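You operate a simulated robot arm through the tools that you are given. There is no shell and no other tool.

The job below is to be done with a simulated robot arm. You get a single attempt, and the scene is never put back.

Task
Put things in order on the top of the wooden bench. At the end: the grey brake pad stands where the purple brake pad stood; the teal brake pad is in the brown film carton; the green pin stands on top of the orange bearing block; the purple brake pad stands where the teal brake pad stood; whatever was shut is shut again. Leave all else as you found it, and nothing knocked over.

The check looks at the end state, three seconds after you hand in, the way a careful person would. Anything else that was tipped, shoved, dropped, spilled or broken makes it a failure.

Robot
A 6-joint arm with a two-finger parallel gripper, fixed in place. Base frame: the origin is at the foot of the arm, x ahead of it, y to its left, z up; the work surface is at about z = 0. Readings come in m, degrees, newtons and seconds.
With the tool pointing down near the work surface it reaches from about 0.14 to 0.58 m from the base axis. Its first joint turns from -66.0 to 66.0 degrees. Payload 2.1 kg.
Tool frame: the origin (TCP) lies between the finger pads and is the grasp point; the fingertips stand 0.03 m ahead of it; z points along the fingers, y is the line along which they close. The gripper opens to 0.094 m. The fingers are 0.028 m wide and 0.01 m thick; the gripper's body (0.05 by 0.096 m) begins 0.055 m behind the TCP.
Orientation is that of the tool frame in the base frame, as a unit quaternion [w, x, y, z]. With the fingers straight down and closing along the base's y, the tool's x points along the base's -x, its y along +y and its z along -z.

Tools
- The arm moves only by the tool jog_arm. Its argument "moves" is a list of rows, each an object of numbers (a shift or turn left out is 0, a gripper value left out holds the last): "dx", "dy", "dz": the shift along the base's x, y, z in m; "ax", "ay", "az": the turn, a rotation vector about the base's x, y, z in rad; "fingers": the finger opening in m, from 0 to 0.094. In form: [{"dx": .., "dy": .., "dz": .., "ax": .., "ay": .., "az": .., "fingers": ..}, ...]. A call has 1 to 20 rows; each row shifts and turns the commanded pose from where the row before left it. Each row takes 0.2 s and may step no farther than 0.05 m and 8.6 degrees from the row before; otherwise, or with a gripper value out of range, the whole call is refused. Where a pose cannot be reached the arm comes as near as it can. A force on the tool above 40 N (or 10 N above the force at the start of the call, whichever is more), or a blocked arm, ends the call early, and 0.2 s more pass. The fingers move at their own pace (about 0.072 m/s each) and stop on an object; they squeeze with about 37 N. The grip force told is the motor's: it shows also when the fingers shut on nothing. Time passes only in rows, and 0.2 s behind the last, so rows that do not move let the fingers close. It gives the time, the measured TCP pose, the force on the tool (base axes), the opening and the grip force at its end, in the units of the frame above (readings bear some noise), with the torque about the TCP (base axes, N m) and any sound that the robot's microphone picked up.
- Cameras (640 x 400 px; columns grow to the right, rows downward): "scene" is fixed at [0.0471, -0.3648, 0.4822]; the picture's right is [0.85, -0.52, 0.00], its down [-0.30, -0.49, -0.82] and it looks along [0.43, 0.70, -0.58] (base axes); focal length 264 px, centre (320, 200). "wrist" rides on the gripper at [0.076, 0.014, -0.102] in the tool frame; the picture's right is [-0.18, 0.98, 0.00], its down [-0.75, -0.14, -0.64] and it looks along [-0.63, -0.12, 0.77] (tool axes); focal length 243 px, centre (320, 200). There is no depth. A picture from a camera that has moved, and an enlarged one, comes with that camera's place and axes in the base frame and with its lens.
- get_image(camera): a new picture of that camera. It takes no simulated time.
- zoom(camera, box): a new picture of the part [left, top, right, bottom] of that camera's present view, enlarged. It takes no simulated time.
- sign_off(): hands the job in; it is judged then, once.

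Places have to be worked out from the pictures, the camera data and where the tool is seen. Open the gripper and draw the arm clear of the work before you hand the job in, unless the task says otherwise.

The tools are called after ">>>" as name(argument=value, ...) on one line, values as JSON. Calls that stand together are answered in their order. jog_arm: Moves the arm, as the interface text tells. Its arguments: {"type":"object","properties":{"moves":{"type":"array"}},"required":["moves"]} The other tools are called the same way: get_image (camera) takes a picture; zoom (camera, box) takes an enlarged picture of a part of a camera's view; sign_off () hands the job in.

At the start:

```text
t: 0.0
tool_pos: [0.2673, 0.0871, 0.3263]
orientation: [0.0, -0.001, 1.0, 0.0]
contact_force: [-0.4, -0.8, 0.5]
ft_torque: [0.0, -0.01, 0.01]
finger_gap: 0.0939
grip_force: 0.1
```

scene: 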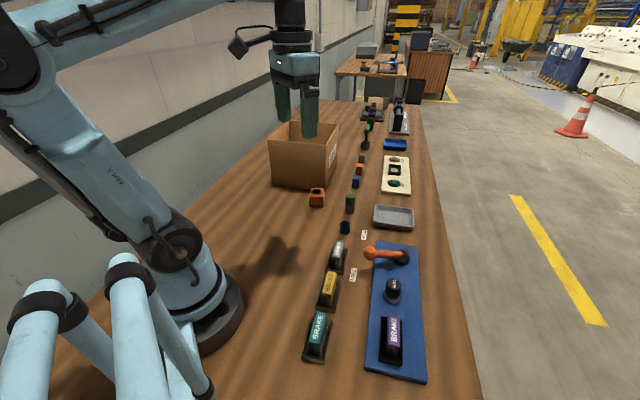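
wrist: 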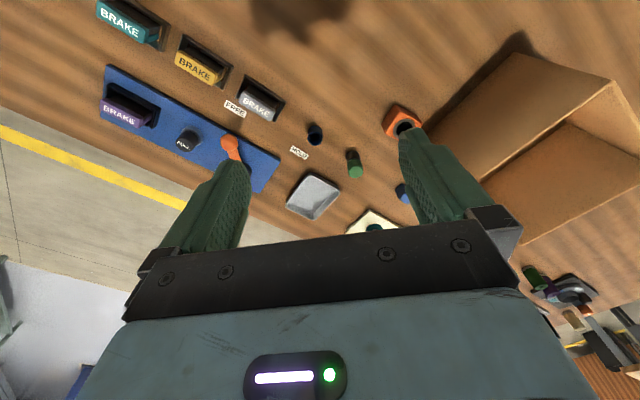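

I start by looking closer at the scene: the brake pads near the front, the blue panel, the carton, the pins and blocks.

>>> zoom(camera="scene", box=[280, 220, 440, 390])

>>> zoom(camera="scene", box=[260, 90, 430, 240])

>>> zoom(camera="wrist", box=[80, 0, 350, 220])

>>> zoom(camera="wrist", box=[270, 40, 640, 360])

```text
2.35 times, centred on (360, 305) of scene
camera zoom: at [0.0471, -0.3648, 0.4822], right [0.85, -0.52, 0.0], down [-0.3, -0.49, -0.82], along [0.43, 0.7, -0.58], focal length 622 px, centre (226, -47)
```

zoom: 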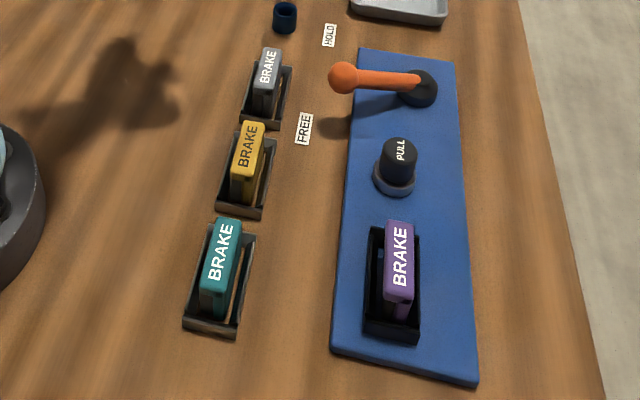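

```text
2.67 times, centred on (345, 165) of scene
camera zoom: at [0.0471, -0.3648, 0.4822], right [0.85, -0.52, 0.0], down [-0.3, -0.49, -0.82], along [0.43, 0.7, -0.58], focal length 704 px, centre (253, 293)
```

zoom: 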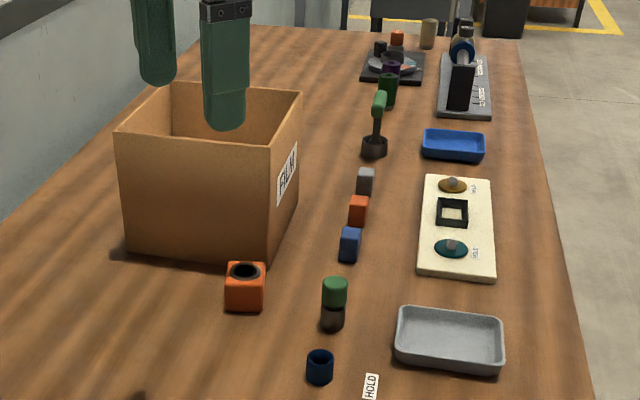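

```text
1.82 times, centred on (215, 110) of wrist
camera zoom: at [0.1912, 0.101, 0.4294], right [0.18, 0.98, 0.0], down [0.75, -0.14, 0.64], along [0.63, -0.12, -0.77], focal length 441 px, centre (511, 364)
```

zoom: 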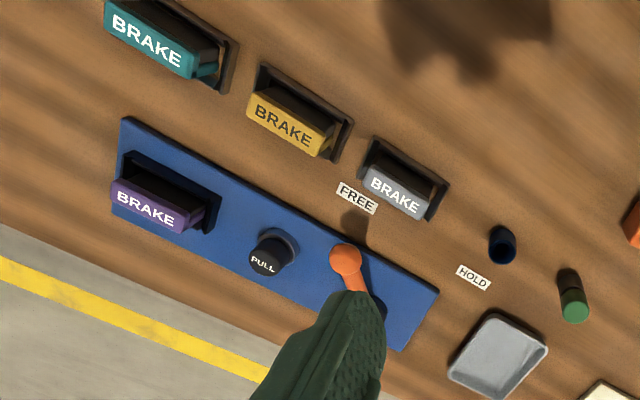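

```text
1.25 times, centred on (455, 200) of wrist
camera zoom: at [0.1912, 0.101, 0.4294], right [0.18, 0.98, 0.0], down [0.75, -0.14, 0.64], along [0.63, -0.12, -0.77], focal length 303 px, centre (151, 200)
```

zoom: 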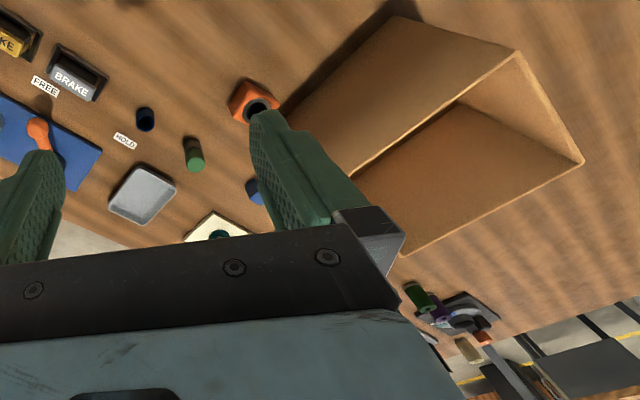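

The pads sit in trays, with purple's tray on the blue panel beside a FREE/HOLD lever and a PULL knob. I move the gripper toward the pads, staying high, for a better wrist view.

>>> jog_arm(moves=[{"dy": -0.045}, {"dy": -0.045}, {"dy": -0.045}, {"dy": -0.045}])

>>> get_image(camera="wrist")

>>> get_image(camera="scene")

```text
t: 1.0
tool_pos: [0.2684, -0.0946, 0.3274]
orientation: [0.0, 0.0, 1.0, 0.001]
contact_force: [0.9, -0.2, 0.0]
ft_torque: [-0.04, -0.02, 0.05]
finger_gap: 0.094
grip_force: 0.0
```

```text
taken
camera wrist: at [0.1921, -0.0809, 0.4296], right [0.18, 0.98, 0.0], down [0.75, -0.14, 0.64], along [0.63, -0.12, -0.77], focal length 243 px, centre (320, 200)
```

wrist: 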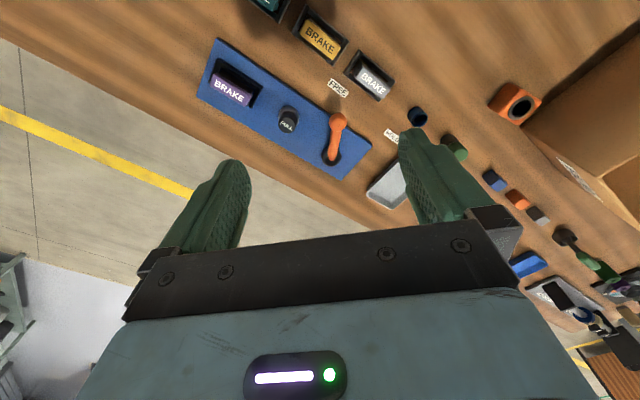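

```text
taken
```

scene: 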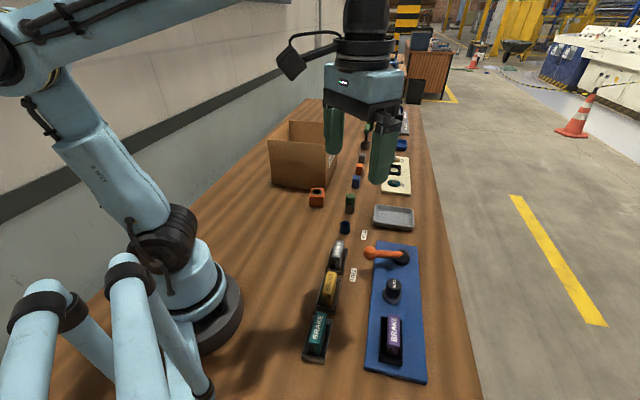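

The lever seems to point near the FREE label. I back toward the base to bring the pads into a more overhead view.

>>> jog_arm(moves=[{"dx": -0.045, "dy": -0.03}, {"dx": -0.035, "dy": -0.03}, {"dy": -0.03}])

>>> get_image(camera="wrist")

>>> zoom(camera="wrist", box=[160, 0, 480, 200])

>>> zoom(camera="scene", box=[340, 220, 440, 390])

```text
refused: row 1 steps farther than a row can; nothing moved
```

```text
taken
camera wrist: at [0.1921, -0.0809, 0.4296], right [0.18, 0.98, 0.0], down [0.75, -0.14, 0.64], along [0.63, -0.12, -0.77], focal length 243 px, centre (320, 200)
```

wrist: 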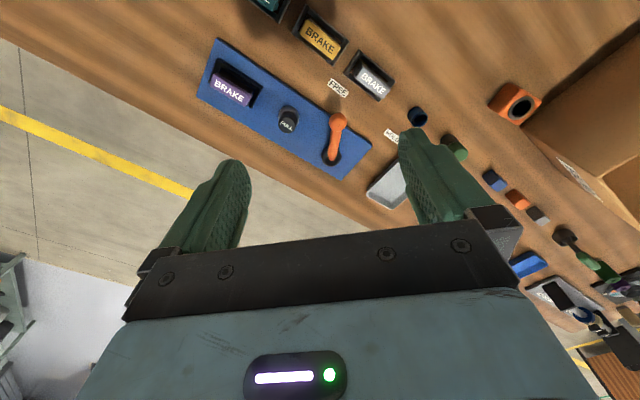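

```text
2.00 times, centred on (320, 100) of wrist
camera zoom: at [0.1921, -0.0809, 0.4296], right [0.18, 0.98, 0.0], down [0.75, -0.14, 0.64], along [0.63, -0.12, -0.77], focal length 485 px, centre (320, 400)
```

zoom: 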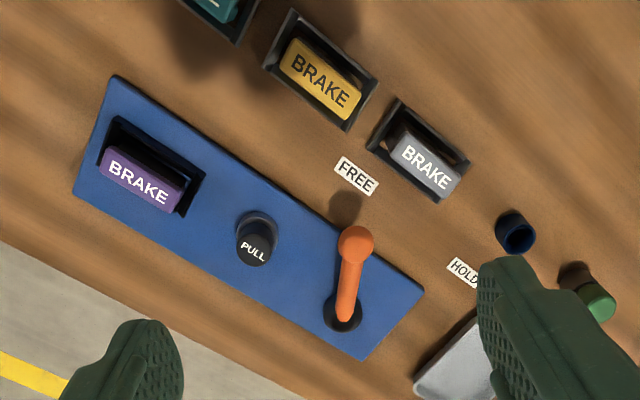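

```text
2.35 times, centred on (390, 305) of scene
camera zoom: at [0.0471, -0.3648, 0.4822], right [0.85, -0.52, 0.0], down [-0.3, -0.49, -0.82], along [0.43, 0.7, -0.58], focal length 622 px, centre (155, -47)
```

zoom: 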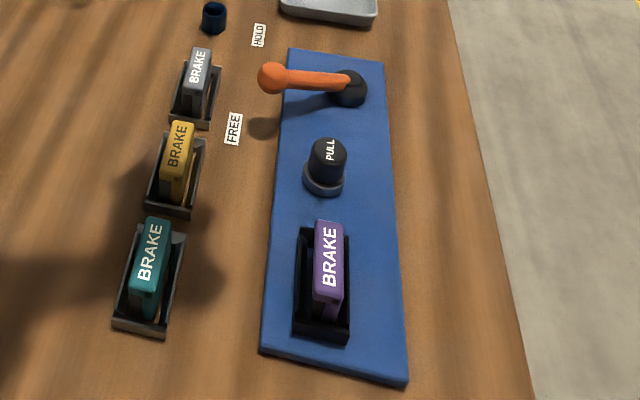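

By my estimate the lever base is at (0.42,-0.105) and its knob at (0.344,-0.082,0.06), so it points straight at FREE. The pad row runs along about 45°; I turn the tool 45° and move to look at the purple pad from near.

>>> jog_arm(moves=[{"dy": -0.02, "az": 0.131}, {"dy": -0.02, "az": 0.131}, {"dy": -0.02, "az": 0.131}, {"dy": -0.02, "az": 0.131}, {"dy": -0.02, "az": 0.131}, {"dx": 0.03, "az": 0.13}])

>>> get_image(camera="wrist")

>>> zoom(camera="wrist", box=[160, 0, 480, 200])

```text
t: 2.4
tool_pos: [0.2962, -0.1943, 0.3273]
orientation: [-0.001, -0.383, 0.924, 0.0]
contact_force: [-0.3, -0.4, 1.0]
ft_torque: [0.0, 0.01, 0.01]
finger_gap: 0.0942
grip_force: 0.0
```

```text
taken
camera wrist: at [0.2324, -0.2379, 0.43], right [-0.57, 0.82, 0.0], down [0.63, 0.43, 0.64], along [0.53, 0.36, -0.77], focal length 243 px, centre (320, 200)
```

wrist: 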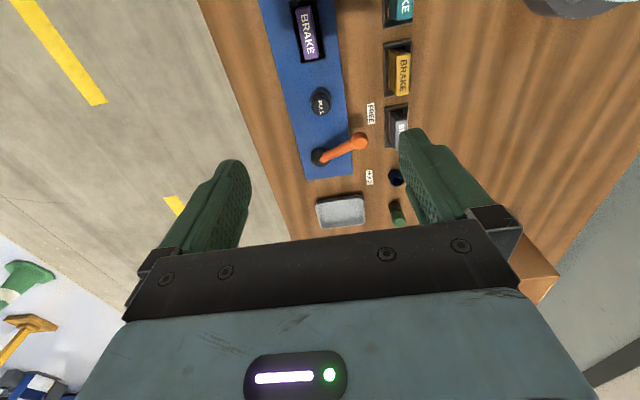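

```text
2.00 times, centred on (320, 100) of wrist
camera zoom: at [0.2324, -0.2379, 0.43], right [-0.57, 0.82, 0.0], down [0.63, 0.43, 0.64], along [0.53, 0.36, -0.77], focal length 485 px, centre (320, 400)
```

zoom: 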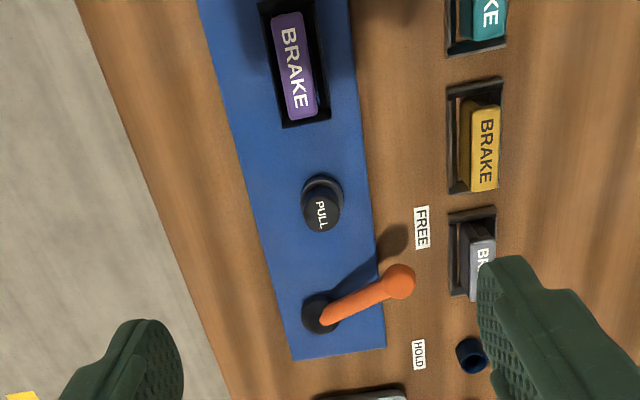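

The purple pad is just under the camera. I back off to the southwest and lower a bit for a close look.

>>> jog_arm(moves=[{"dx": -0.03, "dy": -0.03, "dz": -0.02}, {"dx": -0.015, "dy": -0.015, "dz": -0.04}, {"dz": -0.04}])

>>> get_image(camera="wrist")

>>> zoom(camera="wrist", box=[200, 0, 440, 150])

```text
t: 3.2
tool_pos: [0.2522, -0.2401, 0.2254]
orientation: [-0.001, -0.382, 0.924, 0.0]
contact_force: [-0.1, 0.2, -0.1]
ft_torque: [0.01, 0.02, 0.0]
finger_gap: 0.0938
grip_force: 0.0
```

```text
taken
camera wrist: at [0.1883, -0.2826, 0.3278], right [-0.56, 0.83, 0.0], down [0.63, 0.43, 0.64], along [0.53, 0.36, -0.77], focal length 243 px, centre (320, 200)
```

wrist: 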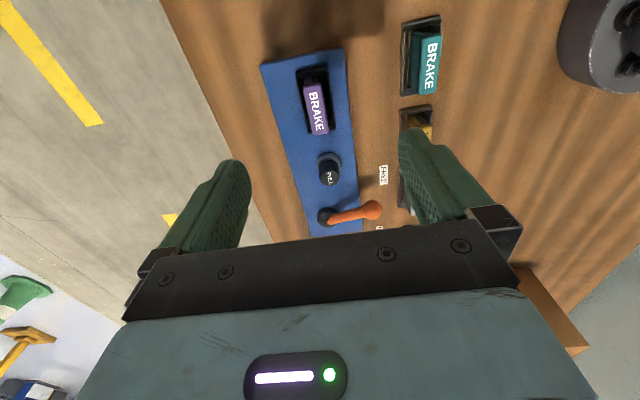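

```text
2.67 times, centred on (320, 75) of wrist
camera zoom: at [0.1883, -0.2826, 0.3278], right [-0.56, 0.83, 0.0], down [0.63, 0.43, 0.64], along [0.53, 0.36, -0.77], focal length 647 px, centre (320, 533)
```

zoom: 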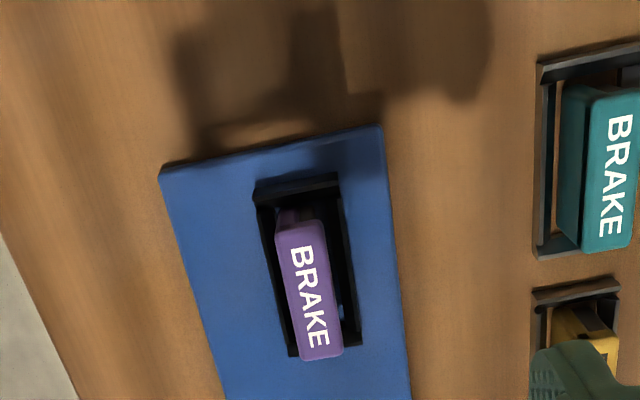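

The purple pad top is at about (0.273,-0.230,0.047), roughly 0.06 x 0.02 m, long axis near 43°. I zoom in tightly on the trays to judge wall heights.

>>> zoom(camera="scene", box=[300, 300, 350, 365])

>>> zoom(camera="scene", box=[360, 300, 430, 385])

>>> zoom(camera="scene", box=[310, 230, 370, 310])

>>> zoom(camera="wrist", box=[380, 0, 460, 110])

>>> zoom(camera="wrist", box=[280, 40, 360, 150])

```text
6.15 times, centred on (325, 332) of scene
camera zoom: at [0.0471, -0.3648, 0.4822], right [0.85, -0.52, 0.0], down [-0.3, -0.49, -0.82], along [0.43, 0.7, -0.58], focal length 1625 px, centre (289, -615)
```

zoom: 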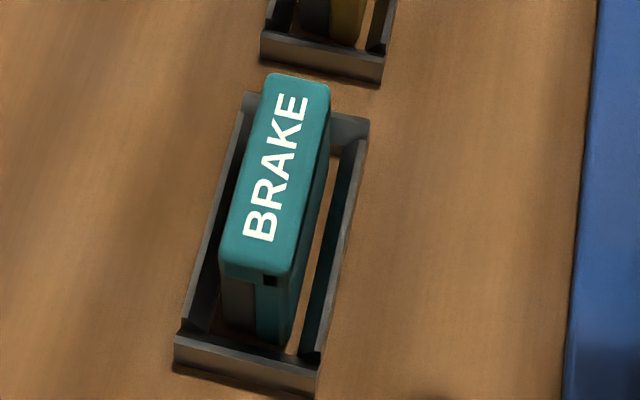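

```text
4.71 times, centred on (395, 342) of scene
camera zoom: at [0.0471, -0.3648, 0.4822], right [0.85, -0.52, 0.0], down [-0.3, -0.49, -0.82], along [0.43, 0.7, -0.58], focal length 1243 px, centre (-33, -471)
```

zoom: 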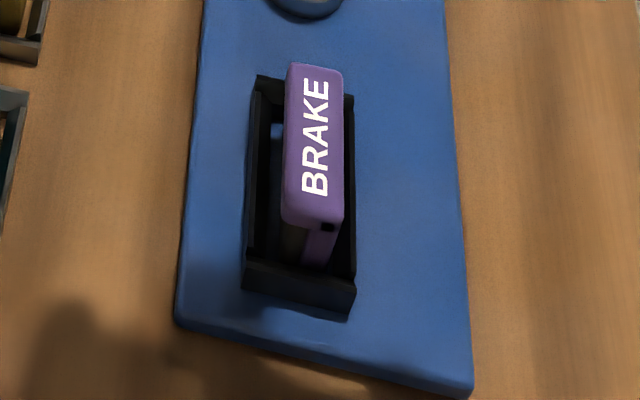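

```text
5.00 times, centred on (340, 270) of scene
camera zoom: at [0.0471, -0.3648, 0.4822], right [0.85, -0.52, 0.0], down [-0.3, -0.49, -0.82], along [0.43, 0.7, -0.58], focal length 1321 px, centre (220, -150)
```

zoom: 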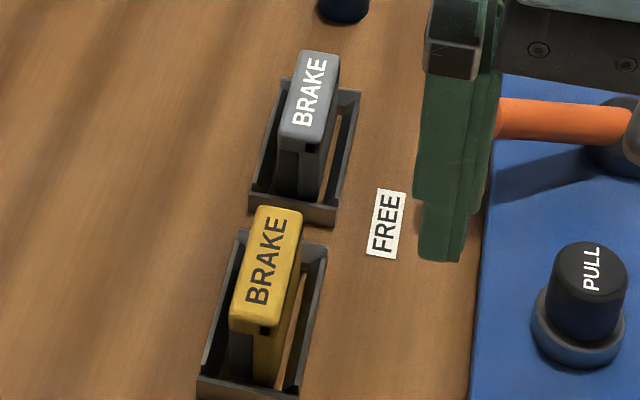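

```text
3.64 times, centred on (420, 55) of wrist
camera zoom: at [0.1883, -0.2826, 0.3278], right [-0.56, 0.83, 0.0], down [0.63, 0.43, 0.64], along [0.53, 0.36, -0.77], focal length 882 px, centre (-44, 727)
```

zoom: 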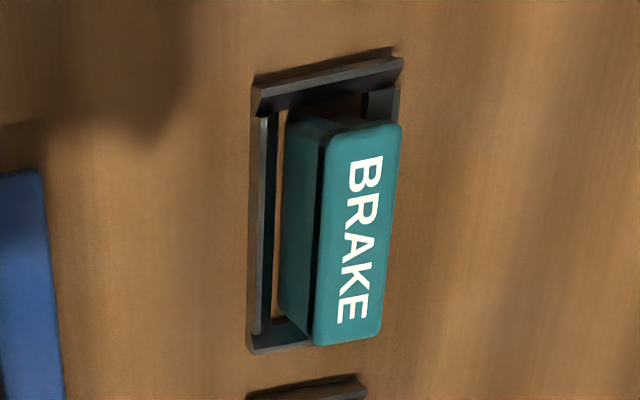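

```text
3.64 times, centred on (320, 95) of wrist
camera zoom: at [0.1883, -0.2826, 0.3278], right [-0.56, 0.83, 0.0], down [0.63, 0.43, 0.64], along [0.53, 0.36, -0.77], focal length 882 px, centre (320, 582)
```

zoom: 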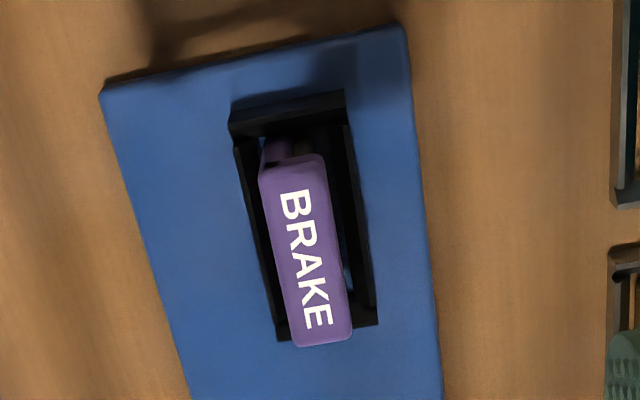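

Teal's top is at about (0.170,-0.160,0.051), and it stands in an open frame with low chamfered walls. I move above teal, narrow the fingers a bit, and check alignment from a moderate height.

>>> jog_arm(moves=[{"dx": -0.03, "dy": 0.03, "az": 0.02, "fingers": 0.06}, {"dx": -0.03, "dy": 0.03}, {"dx": -0.0227, "dy": 0.02, "dz": -0.02}, {"dz": -0.045}, {"dz": -0.04}, {}])

>>> get_image(camera="wrist")

>>> get_image(camera="scene")

```text
t: 4.6
tool_pos: [0.1712, -0.1602, 0.1206]
orientation: [0.0, -0.392, 0.92, 0.0]
contact_force: [0.2, 1.0, -0.1]
ft_torque: [0.02, 0.01, 0.02]
finger_gap: 0.06
grip_force: 0.0
```

```text
taken
camera wrist: at [0.1069, -0.2048, 0.2242], right [-0.58, 0.81, 0.0], down [0.62, 0.44, 0.64], along [0.52, 0.37, -0.77], focal length 243 px, centre (320, 200)
```

wrist: 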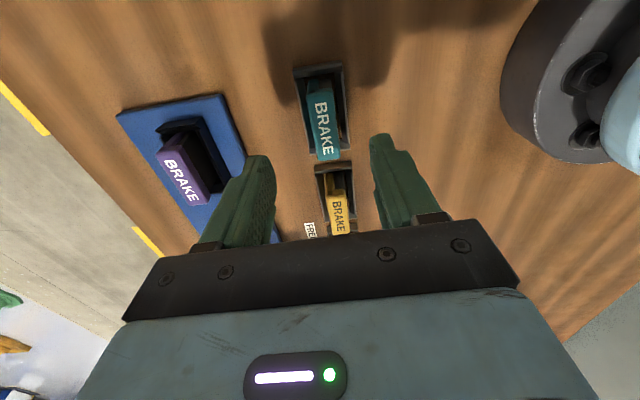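

```text
taken
```

scene: 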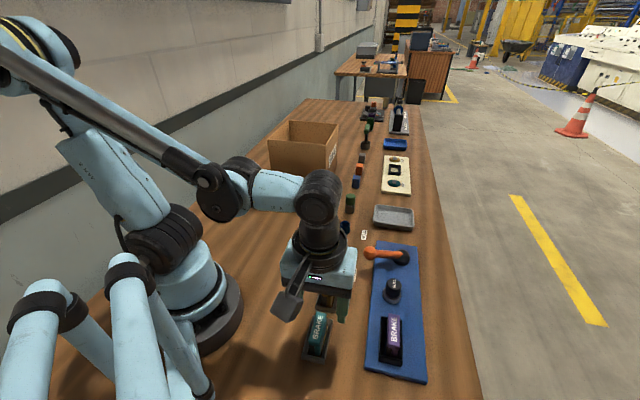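

>>> zoom(camera="wrist", box=[270, 50, 400, 180])

```text
3.08 times, centred on (335, 115) of wrist
camera zoom: at [0.1069, -0.2048, 0.2242], right [-0.58, 0.81, 0.0], down [0.62, 0.44, 0.64], along [0.52, 0.37, -0.77], focal length 746 px, centre (274, 462)
```

zoom: 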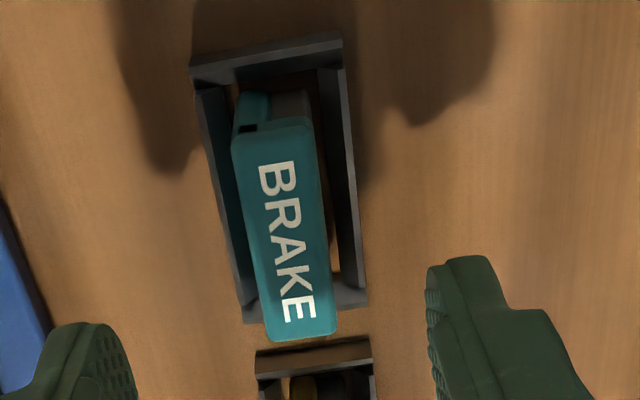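

Finger midpoint and pad agree within a few mm. I descend so the fingertips stay above the frame walls, then close on teal.

>>> jog_arm(moves=[{"dx": -0.003, "dz": -0.04}, {"dz": -0.028}, {}, {"fingers": 0.0}, {}, {}])

>>> get_image(camera="wrist")

```text
t: 6.0
tool_pos: [0.1655, -0.1587, 0.0499]
orientation: [0.0, -0.392, 0.92, 0.0]
contact_force: [-0.2, 0.2, 1.1]
ft_torque: [0.0, 0.03, -0.03]
finger_gap: 0.0196
grip_force: 37.3
```

```text
taken
camera wrist: at [0.1027, -0.2036, 0.1538], right [-0.58, 0.81, 0.0], down [0.62, 0.44, 0.64], along [0.52, 0.37, -0.77], focal length 243 px, centre (320, 200)
```

wrist: 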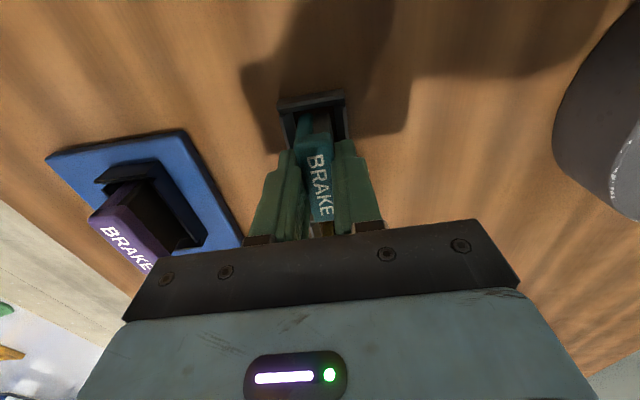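

Teal is gripped at 0.0196 m. I lift straight up and check.

>>> jog_arm(moves=[{"dz": 0.02}, {"dz": 0.03}, {"dz": 0.04}, {"dz": 0.045}])

>>> get_image(camera="wrist")

>>> zoom(camera="scene", box=[240, 180, 440, 390])

```text
t: 7.0
tool_pos: [0.1676, -0.1608, 0.19]
orientation: [0.001, -0.392, 0.92, -0.001]
contact_force: [0.2, -0.4, -1.9]
ft_torque: [0.0, -0.01, -0.01]
finger_gap: 0.0197
grip_force: 37.6
```

```text
taken
camera wrist: at [0.1048, -0.2057, 0.2917], right [-0.58, 0.81, 0.0], down [0.62, 0.45, 0.64], along [0.52, 0.37, -0.77], focal length 243 px, centre (320, 200)
```

wrist: 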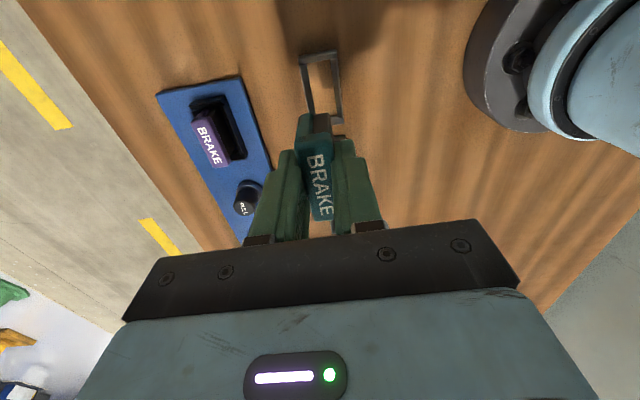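

```text
1.90 times, centred on (340, 285) of scene
camera zoom: at [0.0471, -0.3648, 0.4822], right [0.85, -0.52, 0.0], down [-0.3, -0.49, -0.82], along [0.43, 0.7, -0.58], focal length 503 px, centre (282, 38)
```

zoom: 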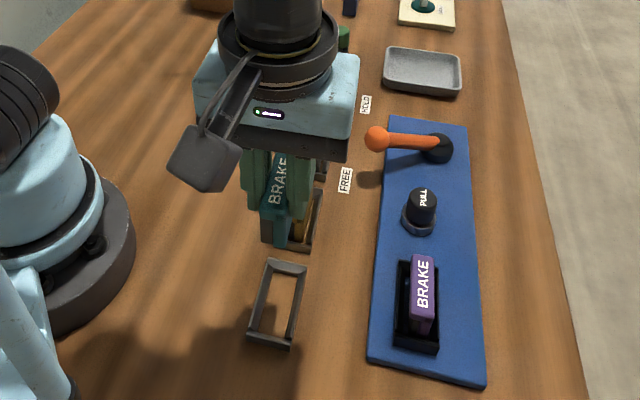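

Teal is lifted and its frame is clear. I measure the empty frame from both cameras while I have the view.

>>> zoom(camera="scene", box=[300, 300, 350, 365])

>>> zoom(camera="wrist", box=[280, 40, 360, 130])

>>> zoom(camera="wrist", box=[150, 60, 270, 180])

```text
6.15 times, centred on (325, 332) of scene
camera zoom: at [0.0471, -0.3648, 0.4822], right [0.85, -0.52, 0.0], down [-0.3, -0.49, -0.82], along [0.43, 0.7, -0.58], focal length 1625 px, centre (289, -615)
```

zoom: 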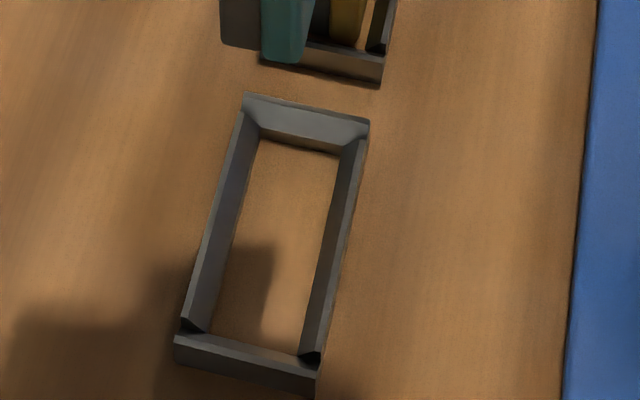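

```text
4.44 times, centred on (320, 85) of wrist
camera zoom: at [0.1048, -0.2057, 0.2917], right [-0.58, 0.81, 0.0], down [0.62, 0.45, 0.64], along [0.52, 0.37, -0.77], focal length 1078 px, centre (320, 711)
```

zoom: 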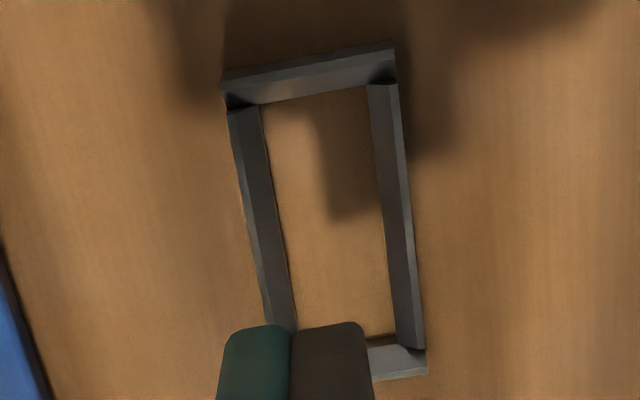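

```text
3.33 times, centred on (210, 120) of wrist
camera zoom: at [0.1048, -0.2057, 0.2917], right [-0.58, 0.81, 0.0], down [0.62, 0.45, 0.64], along [0.52, 0.37, -0.77], focal length 809 px, centre (687, 467)
```

zoom: 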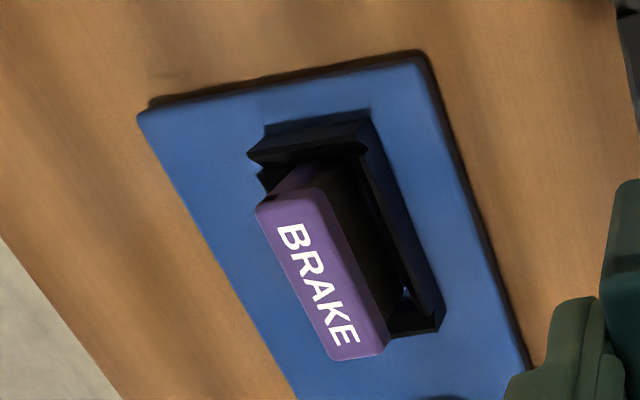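

The frame centre comes out near (0.167,-0.158). I raise teal well above carton height and carry it toward the carton for a look before going over it.

>>> jog_arm(moves=[{"dz": 0.045}, {"dz": 0.045}, {"dz": 0.04}, {"dx": 0.015, "dy": 0.04}, {"dx": 0.018, "dy": 0.04}, {"dx": 0.02, "dy": 0.04}, {"dx": 0.02, "dy": 0.04}, {"dx": 0.02, "dy": 0.04}, {"dx": 0.02, "dy": 0.04}, {"dx": 0.02, "dy": 0.03}, {}])

>>> get_image(camera="wrist")

>>> get_image(camera="scene")

```text
t: 9.4
tool_pos: [0.2991, 0.1122, 0.3184]
orientation: [0.0, -0.392, 0.92, 0.0]
contact_force: [1.0, 0.5, -1.7]
ft_torque: [-0.01, 0.04, -0.02]
finger_gap: 0.0196
grip_force: 36.6
```

```text
taken
camera wrist: at [0.2364, 0.0681, 0.4216], right [-0.58, 0.81, 0.0], down [0.62, 0.44, 0.64], along [0.52, 0.37, -0.77], focal length 243 px, centre (320, 200)
```

wrist: 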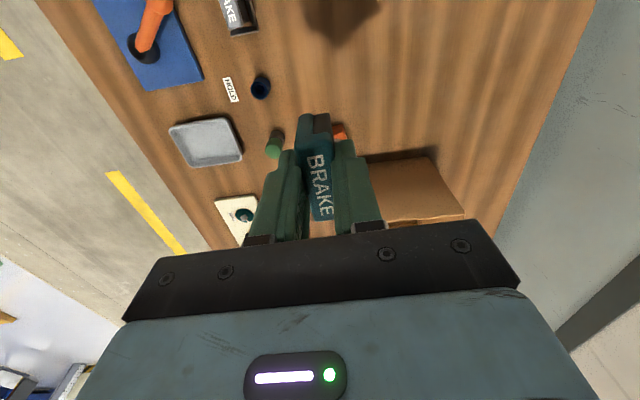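

```text
taken
```

scene: 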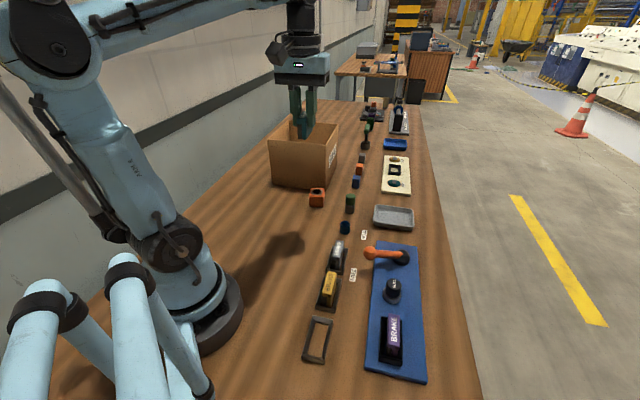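

From two views the carton corners are roughly L(0.312,0.385), back(0.447,0.521), R(0.583,0.388), front(0.448,0.252), with its rim at about z 0.155. I turn the tool 90° so the wrist camera also fits inside the carton, and move above (0.408,0.388).

>>> jog_arm(moves=[{"dx": 0.009, "dy": 0.023, "az": 0.13}, {"dx": 0.009, "dy": 0.023, "az": 0.13}, {"dx": 0.009, "dy": 0.023, "az": 0.13}, {"dx": 0.009, "dy": 0.023, "az": 0.13}, {"dx": 0.009, "dy": 0.023, "az": 0.13}, {"dx": 0.009, "dy": 0.023, "az": 0.13}, {"dx": 0.009, "dy": 0.023, "az": 0.13}, {"dx": 0.009, "dy": 0.023, "az": 0.13}, {"dx": 0.009, "dy": 0.023, "az": 0.13}, {"dx": 0.009, "dy": 0.023, "az": 0.13}, {"dx": 0.009, "dy": 0.023, "az": 0.13}, {"dx": 0.0094, "dy": 0.0233, "az": 0.13}, {}])

>>> get_image(camera="wrist")

>>> get_image(camera="scene")

```text
t: 12.2
tool_pos: [0.3747, 0.3576, 0.286]
orientation: [0.0, 0.926, -0.377, 0.0]
contact_force: [-0.2, -0.2, -1.8]
ft_torque: [-0.01, 0.03, -0.01]
finger_gap: 0.0197
grip_force: 37.3
out of reach, approached as far as the arm can: row 10, 11
```

```text
taken
camera wrist: at [0.4191, 0.2951, 0.3886], right [-0.82, -0.57, 0.0], down [-0.44, 0.63, 0.64], along [-0.37, 0.53, -0.77], focal length 243 px, centre (320, 200)
```

wrist: 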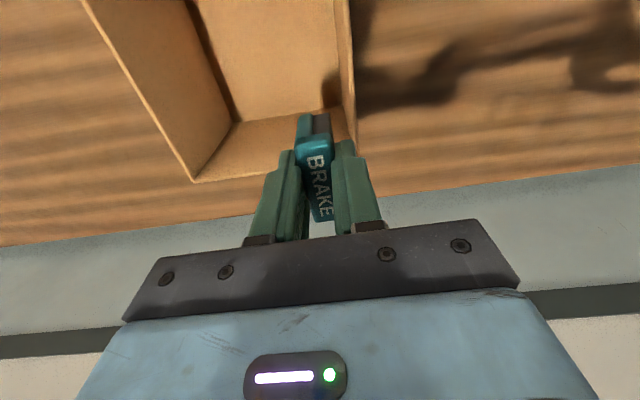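

```text
taken
```

scene: 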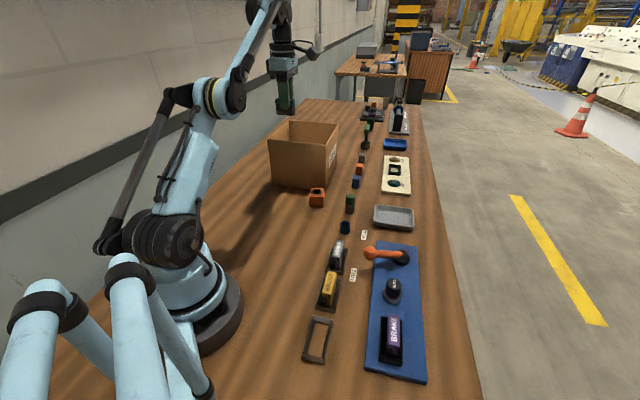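

The arm hit its reach limit at that height, stopping at (0.375,0.358,0.286). Reach grows lower down, so I go down in part and read where the commanded pose is.

>>> jog_arm(moves=[{"dz": -0.03}, {}])

```text
t: 12.8
tool_pos: [0.3753, 0.3583, 0.2556]
orientation: [0.001, 0.925, -0.379, 0.001]
contact_force: [-0.2, -0.4, -2.2]
ft_torque: [-0.03, 0.02, 0.03]
finger_gap: 0.0195
grip_force: 37.1
```

The commanded pose tracks the actual one. I lower to about z 0.215 and move inward over the carton.

>>> jog_arm(moves=[{"dz": -0.04}, {"dx": 0.01, "dy": 0.01}, {"dx": 0.008, "dy": 0.007}, {}])

>>> get_image(camera="wrist")

>>> zoom(camera="scene", box=[220, 0, 380, 200])

```text
t: 13.8
tool_pos: [0.3938, 0.3737, 0.2173]
orientation: [0.001, 0.926, -0.379, 0.0]
contact_force: [-0.5, 0.7, -1.5]
ft_torque: [-0.02, 0.01, 0.03]
finger_gap: 0.0196
grip_force: 37.2
```

```text
taken
camera wrist: at [0.4379, 0.3107, 0.3201], right [-0.82, -0.57, 0.0], down [-0.44, 0.63, 0.64], along [-0.37, 0.53, -0.77], focal length 243 px, centre (320, 200)
```

wrist: 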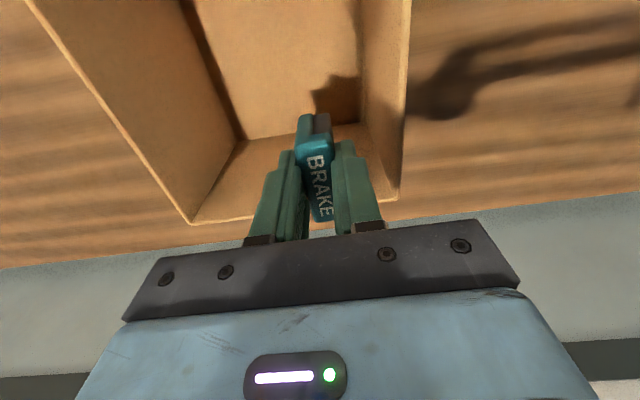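

```text
2.00 times, centred on (300, 100) of scene
camera zoom: at [0.0471, -0.3648, 0.4822], right [0.85, -0.52, 0.0], down [-0.3, -0.49, -0.82], along [0.43, 0.7, -0.58], focal length 528 px, centre (360, 400)
```

zoom: 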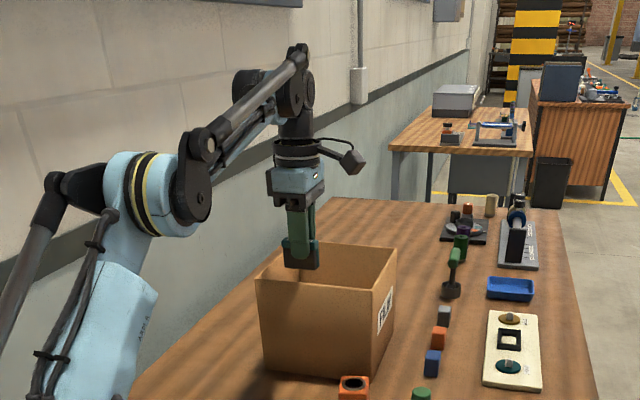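

Teal hangs inside the rim outline. I descend while moving a little farther inward, then check.

>>> jog_arm(moves=[{"dx": 0.003, "dy": 0.003, "dz": -0.03}, {"dx": 0.005, "dy": 0.005, "dz": -0.03}, {"dx": 0.005, "dy": 0.005, "dz": -0.03}, {}])

>>> get_image(camera="wrist")

>>> zoom(camera="scene", box=[220, 0, 380, 200])

```text
t: 14.8
tool_pos: [0.407, 0.3881, 0.126]
orientation: [0.0, 0.926, -0.378, 0.0]
contact_force: [0.2, -0.4, -3.3]
ft_torque: [-0.04, 0.01, -0.01]
finger_gap: 0.0195
grip_force: 36.8
```

```text
taken
camera wrist: at [0.451, 0.3258, 0.2293], right [-0.82, -0.57, 0.0], down [-0.44, 0.63, 0.64], along [-0.37, 0.53, -0.77], focal length 243 px, centre (320, 200)
```

wrist: 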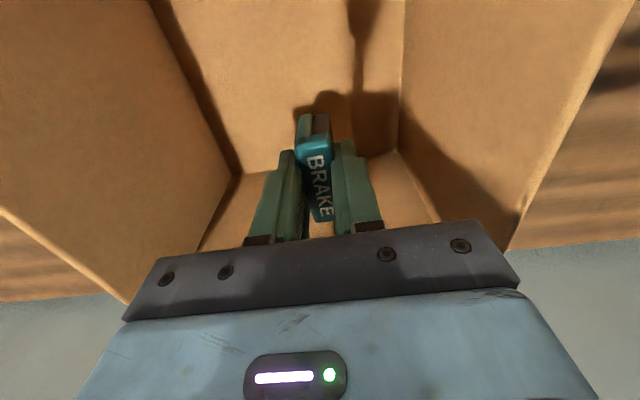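

```text
2.00 times, centred on (300, 100) of scene
camera zoom: at [0.0471, -0.3648, 0.4822], right [0.85, -0.52, 0.0], down [-0.3, -0.49, -0.82], along [0.43, 0.7, -0.58], focal length 528 px, centre (360, 400)
```

zoom: 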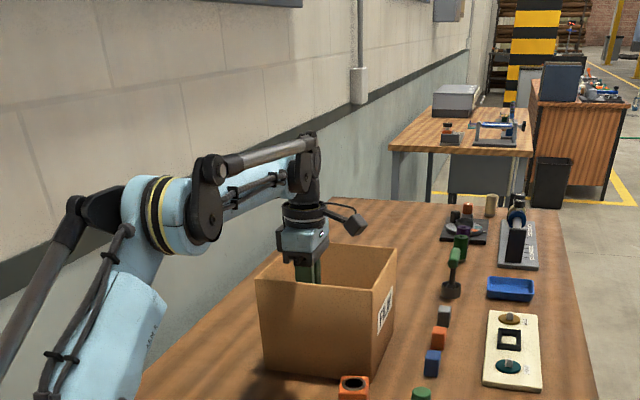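

The body fits inside the carton with margin. I lower toward the floor and watch the force.

>>> jog_arm(moves=[{"dz": -0.025}, {"dz": -0.02}, {"dz": -0.012}, {}])

>>> jog_arm(moves=[{"dz": -0.004}, {"dz": -0.003}, {}])

>>> get_image(camera="wrist")

>>> zoom(camera="scene", box=[220, 0, 380, 200])

```text
t: 15.8
tool_pos: [0.4057, 0.3889, 0.0703]
orientation: [0.0, 0.926, -0.379, 0.0]
contact_force: [0.3, 0.0, -2.0]
ft_torque: [-0.02, -0.04, -0.02]
finger_gap: 0.0194
grip_force: 36.9
```

```text
t: 16.6
tool_pos: [0.406, 0.3877, 0.0632]
orientation: [0.0, 0.926, -0.379, 0.001]
contact_force: [0.2, -0.1, -2.0]
ft_torque: [0.0, -0.03, 0.0]
finger_gap: 0.0196
grip_force: 37.8
```

```text
taken
camera wrist: at [0.4497, 0.3252, 0.1658], right [-0.82, -0.57, 0.0], down [-0.44, 0.63, 0.64], along [-0.37, 0.53, -0.77], focal length 243 px, centre (320, 200)
```

wrist: 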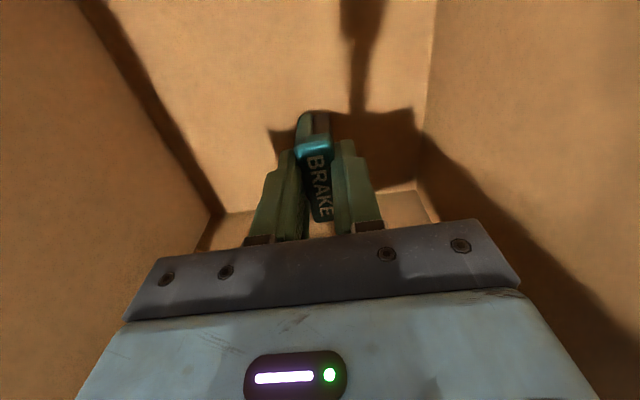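

```text
2.00 times, centred on (300, 100) of scene
camera zoom: at [0.0471, -0.3648, 0.4822], right [0.85, -0.52, 0.0], down [-0.3, -0.49, -0.82], along [0.43, 0.7, -0.58], focal length 528 px, centre (360, 400)
```

zoom: 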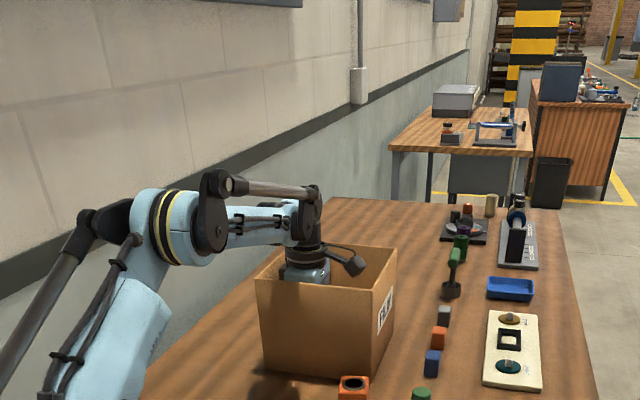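

No contact yet; I keep lowering in small steps.

>>> jog_arm(moves=[{"dz": -0.003}, {"dz": -0.003}, {}])

>>> jog_arm(moves=[{"dz": -0.002}, {"dz": -0.002}, {}])

```text
t: 17.4
tool_pos: [0.4045, 0.388, 0.0562]
orientation: [0.0, 0.926, -0.379, 0.0]
contact_force: [0.7, 0.2, -1.8]
ft_torque: [0.0, -0.01, 0.01]
finger_gap: 0.0197
grip_force: 36.8
```

```text
t: 18.2
tool_pos: [0.4056, 0.3886, 0.0545]
orientation: [-0.001, 0.926, -0.378, 0.0]
contact_force: [0.8, -0.7, 9.1]
ft_torque: [0.07, 0.04, -0.01]
finger_gap: 0.0197
grip_force: 36.4
stopped in row 3: the force on the tool passed its limit at 42 N (the readings are from after the stop); the commanded pose is now the measured one
```

Teal is on the carton floor (upward force 9 N). I open the fingers moderately and retreat straight up.

>>> jog_arm(moves=[{"fingers": 0.05}, {}, {}, {"dz": 0.02}, {"dz": 0.04}, {"dx": -0.004, "dy": -0.004, "dz": 0.045}, {"dx": -0.006, "dy": -0.006, "dz": 0.04}, {"dx": -0.012, "dy": -0.012, "dz": 0.03}])

>>> get_image(camera="wrist")

>>> get_image(camera="scene")

```text
t: 20.0
tool_pos: [0.3853, 0.3681, 0.2301]
orientation: [0.0, 0.926, -0.379, -0.002]
contact_force: [0.6, 0.0, 0.7]
ft_torque: [-0.01, -0.04, 0.01]
finger_gap: 0.0502
grip_force: 0.0
```

```text
taken
camera wrist: at [0.4291, 0.3037, 0.334], right [-0.82, -0.57, 0.0], down [-0.44, 0.63, 0.64], along [-0.37, 0.53, -0.77], focal length 243 px, centre (320, 200)
```

wrist: 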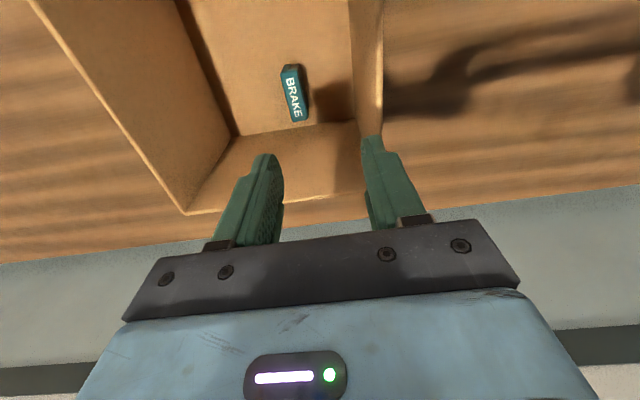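

```text
taken
```

scene: 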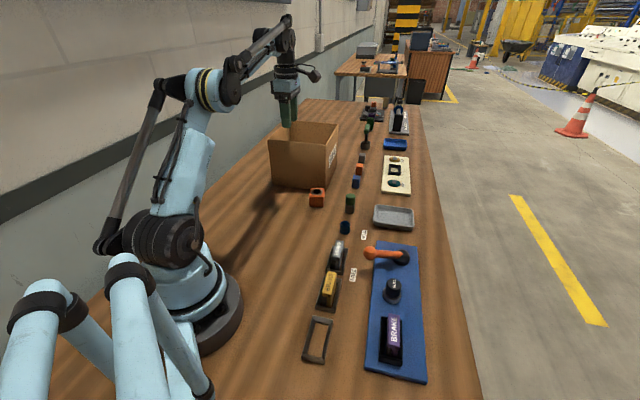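

Teal stands upright inside the carton and nothing else moved. I turn the tool back to 45° and travel above the purple pad.

>>> jog_arm(moves=[{"dx": -0.01, "dy": -0.0425, "dz": 0.01, "az": -0.1312}, {"dx": -0.01, "dy": -0.0425, "dz": 0.01, "az": -0.1312}, {"dx": -0.008, "dy": -0.0425, "dz": 0.01, "az": -0.1312}, {"dx": -0.008, "dy": -0.0425, "dz": 0.01, "az": -0.1312}, {"dx": -0.008, "dy": -0.0425, "az": -0.1312}, {"dx": -0.008, "dy": -0.0425, "az": -0.1312}, {"dx": -0.008, "dy": -0.0425, "az": -0.1312}, {"dx": -0.008, "dy": -0.0425, "az": -0.1312}, {"dx": -0.008, "dy": -0.0425, "az": -0.1312}, {"dx": -0.008, "dy": -0.0425, "az": -0.1312}, {"dx": -0.008, "dy": -0.0425, "az": -0.1312}, {"dx": -0.008, "dy": -0.0425, "az": -0.1312}, {"dx": -0.008, "dy": -0.0425}, {"dx": -0.005, "dy": -0.0425}, {}])

>>> get_image(camera="wrist")

```text
t: 23.2
tool_pos: [0.2709, -0.2295, 0.2696]
orientation: [0.001, -0.385, 0.923, 0.002]
contact_force: [-0.7, 0.5, -0.3]
ft_torque: [0.0, -0.03, -0.01]
finger_gap: 0.0501
grip_force: 0.0
```

```text
taken
camera wrist: at [0.2075, -0.2744, 0.3722], right [-0.57, 0.82, 0.0], down [0.63, 0.44, 0.64], along [0.53, 0.37, -0.77], focal length 243 px, centre (320, 200)
```

wrist: 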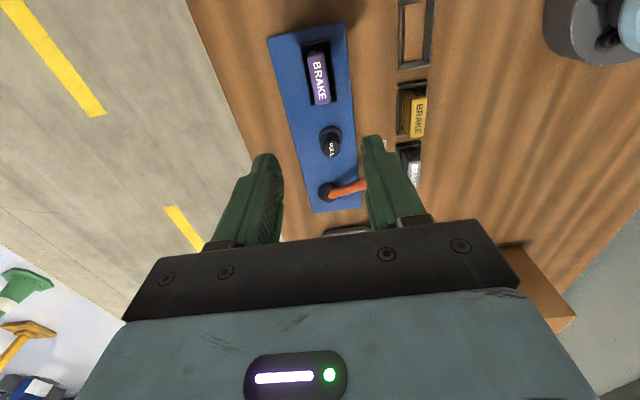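

Above purple now. I descend part way and re-measure it.

>>> jog_arm(moves=[{"dz": -0.045, "fingers": 0.06}, {"dz": -0.045}, {"dz": -0.04}, {}])

>>> get_image(camera="wrist")

>>> zoom(camera="wrist", box=[250, 50, 390, 190])

>>> zoom(camera="scene", box=[340, 270, 440, 390])

```text
t: 24.2
tool_pos: [0.269, -0.2319, 0.1413]
orientation: [0.0, -0.385, 0.923, 0.002]
contact_force: [0.7, 0.1, 0.3]
ft_torque: [-0.01, -0.05, 0.05]
finger_gap: 0.06
grip_force: 0.1
```

```text
taken
camera wrist: at [0.2049, -0.2746, 0.2436], right [-0.57, 0.82, 0.0], down [0.63, 0.44, 0.64], along [0.53, 0.37, -0.77], focal length 243 px, centre (320, 200)
```

wrist: 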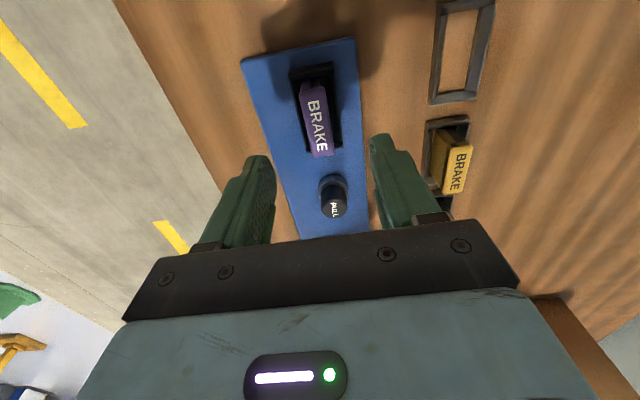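

```text
2.86 times, centred on (320, 120) of wrist
camera zoom: at [0.2049, -0.2746, 0.2436], right [-0.57, 0.82, 0.0], down [0.63, 0.44, 0.64], along [0.53, 0.37, -0.77], focal length 693 px, centre (320, 429)
```

zoom: 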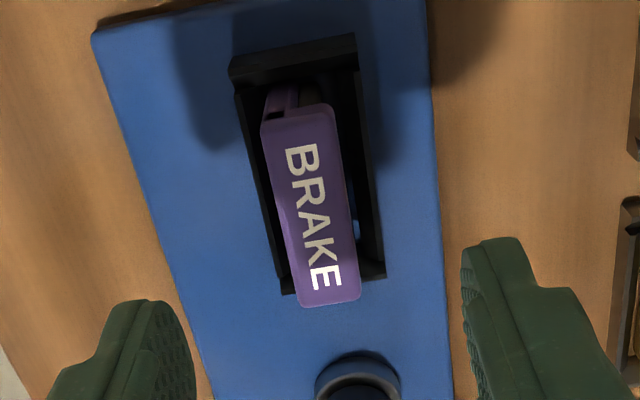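

```text
3.33 times, centred on (390, 330) of scene
camera zoom: at [0.0471, -0.3648, 0.4822], right [0.85, -0.52, 0.0], down [-0.3, -0.49, -0.82], along [0.43, 0.7, -0.58], focal length 880 px, centre (87, -233)
```

zoom: 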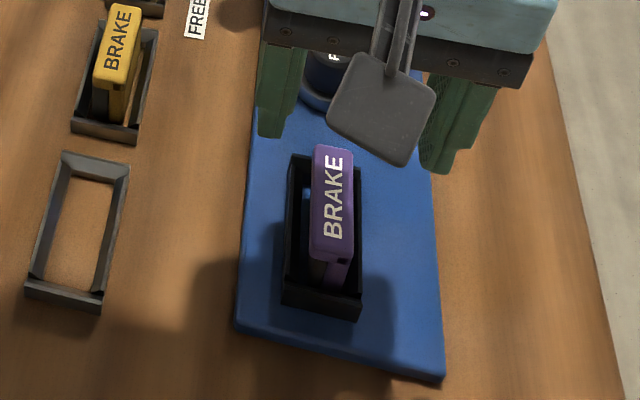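

The pad centre matches the TCP within about 1 mm. I descend to z about 0.057 with the tips above the tray walls and close.

>>> jog_arm(moves=[{"dz": -0.04}, {"dz": -0.03}, {"dz": -0.0143}, {}, {"fingers": 0.0}, {}, {}])

>>> get_image(camera="wrist")

```text
t: 25.6
tool_pos: [0.2713, -0.2309, 0.0546]
orientation: [0.003, -0.385, 0.923, -0.005]
contact_force: [1.4, -0.3, -1.6]
ft_torque: [0.18, 0.18, -0.19]
finger_gap: 0.0368
grip_force: 45.0
stopped in row 7: the force on the tool passed its limit at 42 N (the readings are from after the stop); the commanded pose is now the measured one
```

```text
taken
camera wrist: at [0.2062, -0.2737, 0.158], right [-0.57, 0.82, -0.01], down [0.63, 0.44, 0.64], along [0.54, 0.36, -0.76], focal length 243 px, centre (320, 200)
```

wrist: 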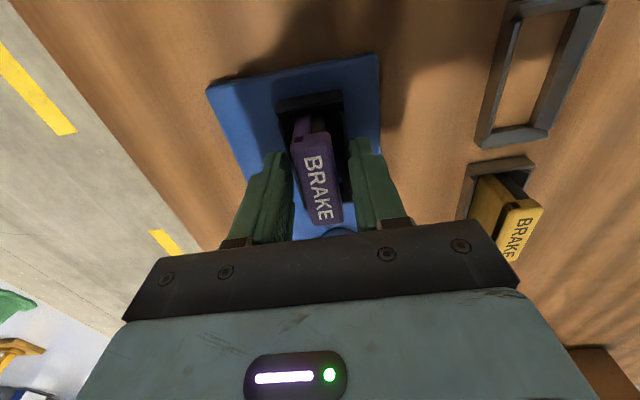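

The fingers stopped at 0.037 m — they've caught the taller black tray walls rather than the pad. I open again and rise 15 mm to look.

>>> jog_arm(moves=[{"fingers": 0.06}, {}, {}, {"dz": 0.03}, {}])

>>> zoom(camera="wrist", box=[240, 50, 400, 230])

>>> zoom(camera="scene", box=[355, 290, 435, 390])

```text
t: 26.8
tool_pos: [0.2721, -0.2313, 0.0858]
orientation: [0.004, -0.385, 0.923, -0.005]
contact_force: [-0.5, 0.1, 0.2]
ft_torque: [0.02, -0.03, 0.02]
finger_gap: 0.0599
grip_force: 0.1
```

```text
2.22 times, centred on (320, 140) of wrist
camera zoom: at [0.2065, -0.2741, 0.188], right [-0.57, 0.82, -0.01], down [0.63, 0.44, 0.64], along [0.53, 0.36, -0.76], focal length 539 px, centre (320, 333)
```

zoom: 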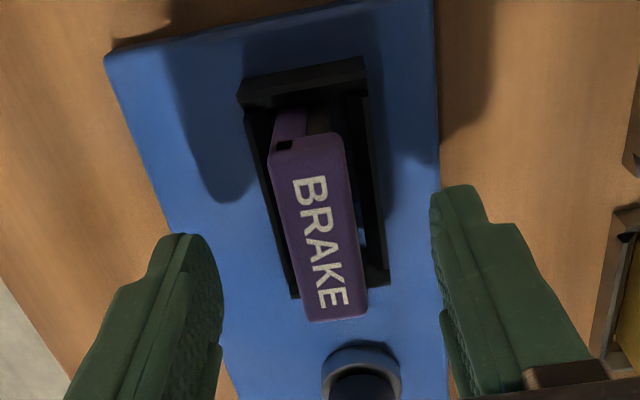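

```text
4.00 times, centred on (395, 340) of scene
camera zoom: at [0.0471, -0.3648, 0.4822], right [0.85, -0.52, 0.0], down [-0.3, -0.49, -0.82], along [0.43, 0.7, -0.58], focal length 1056 px, centre (20, -360)
```

zoom: 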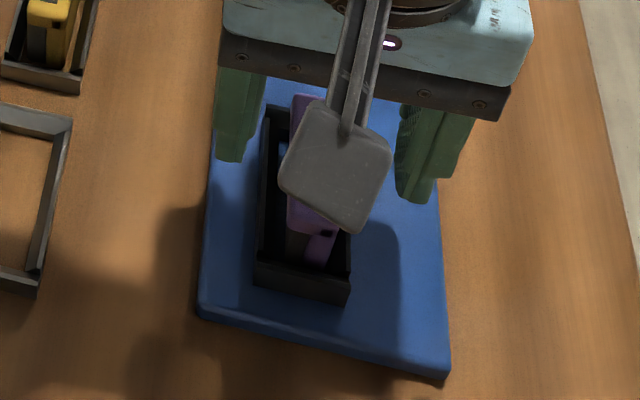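

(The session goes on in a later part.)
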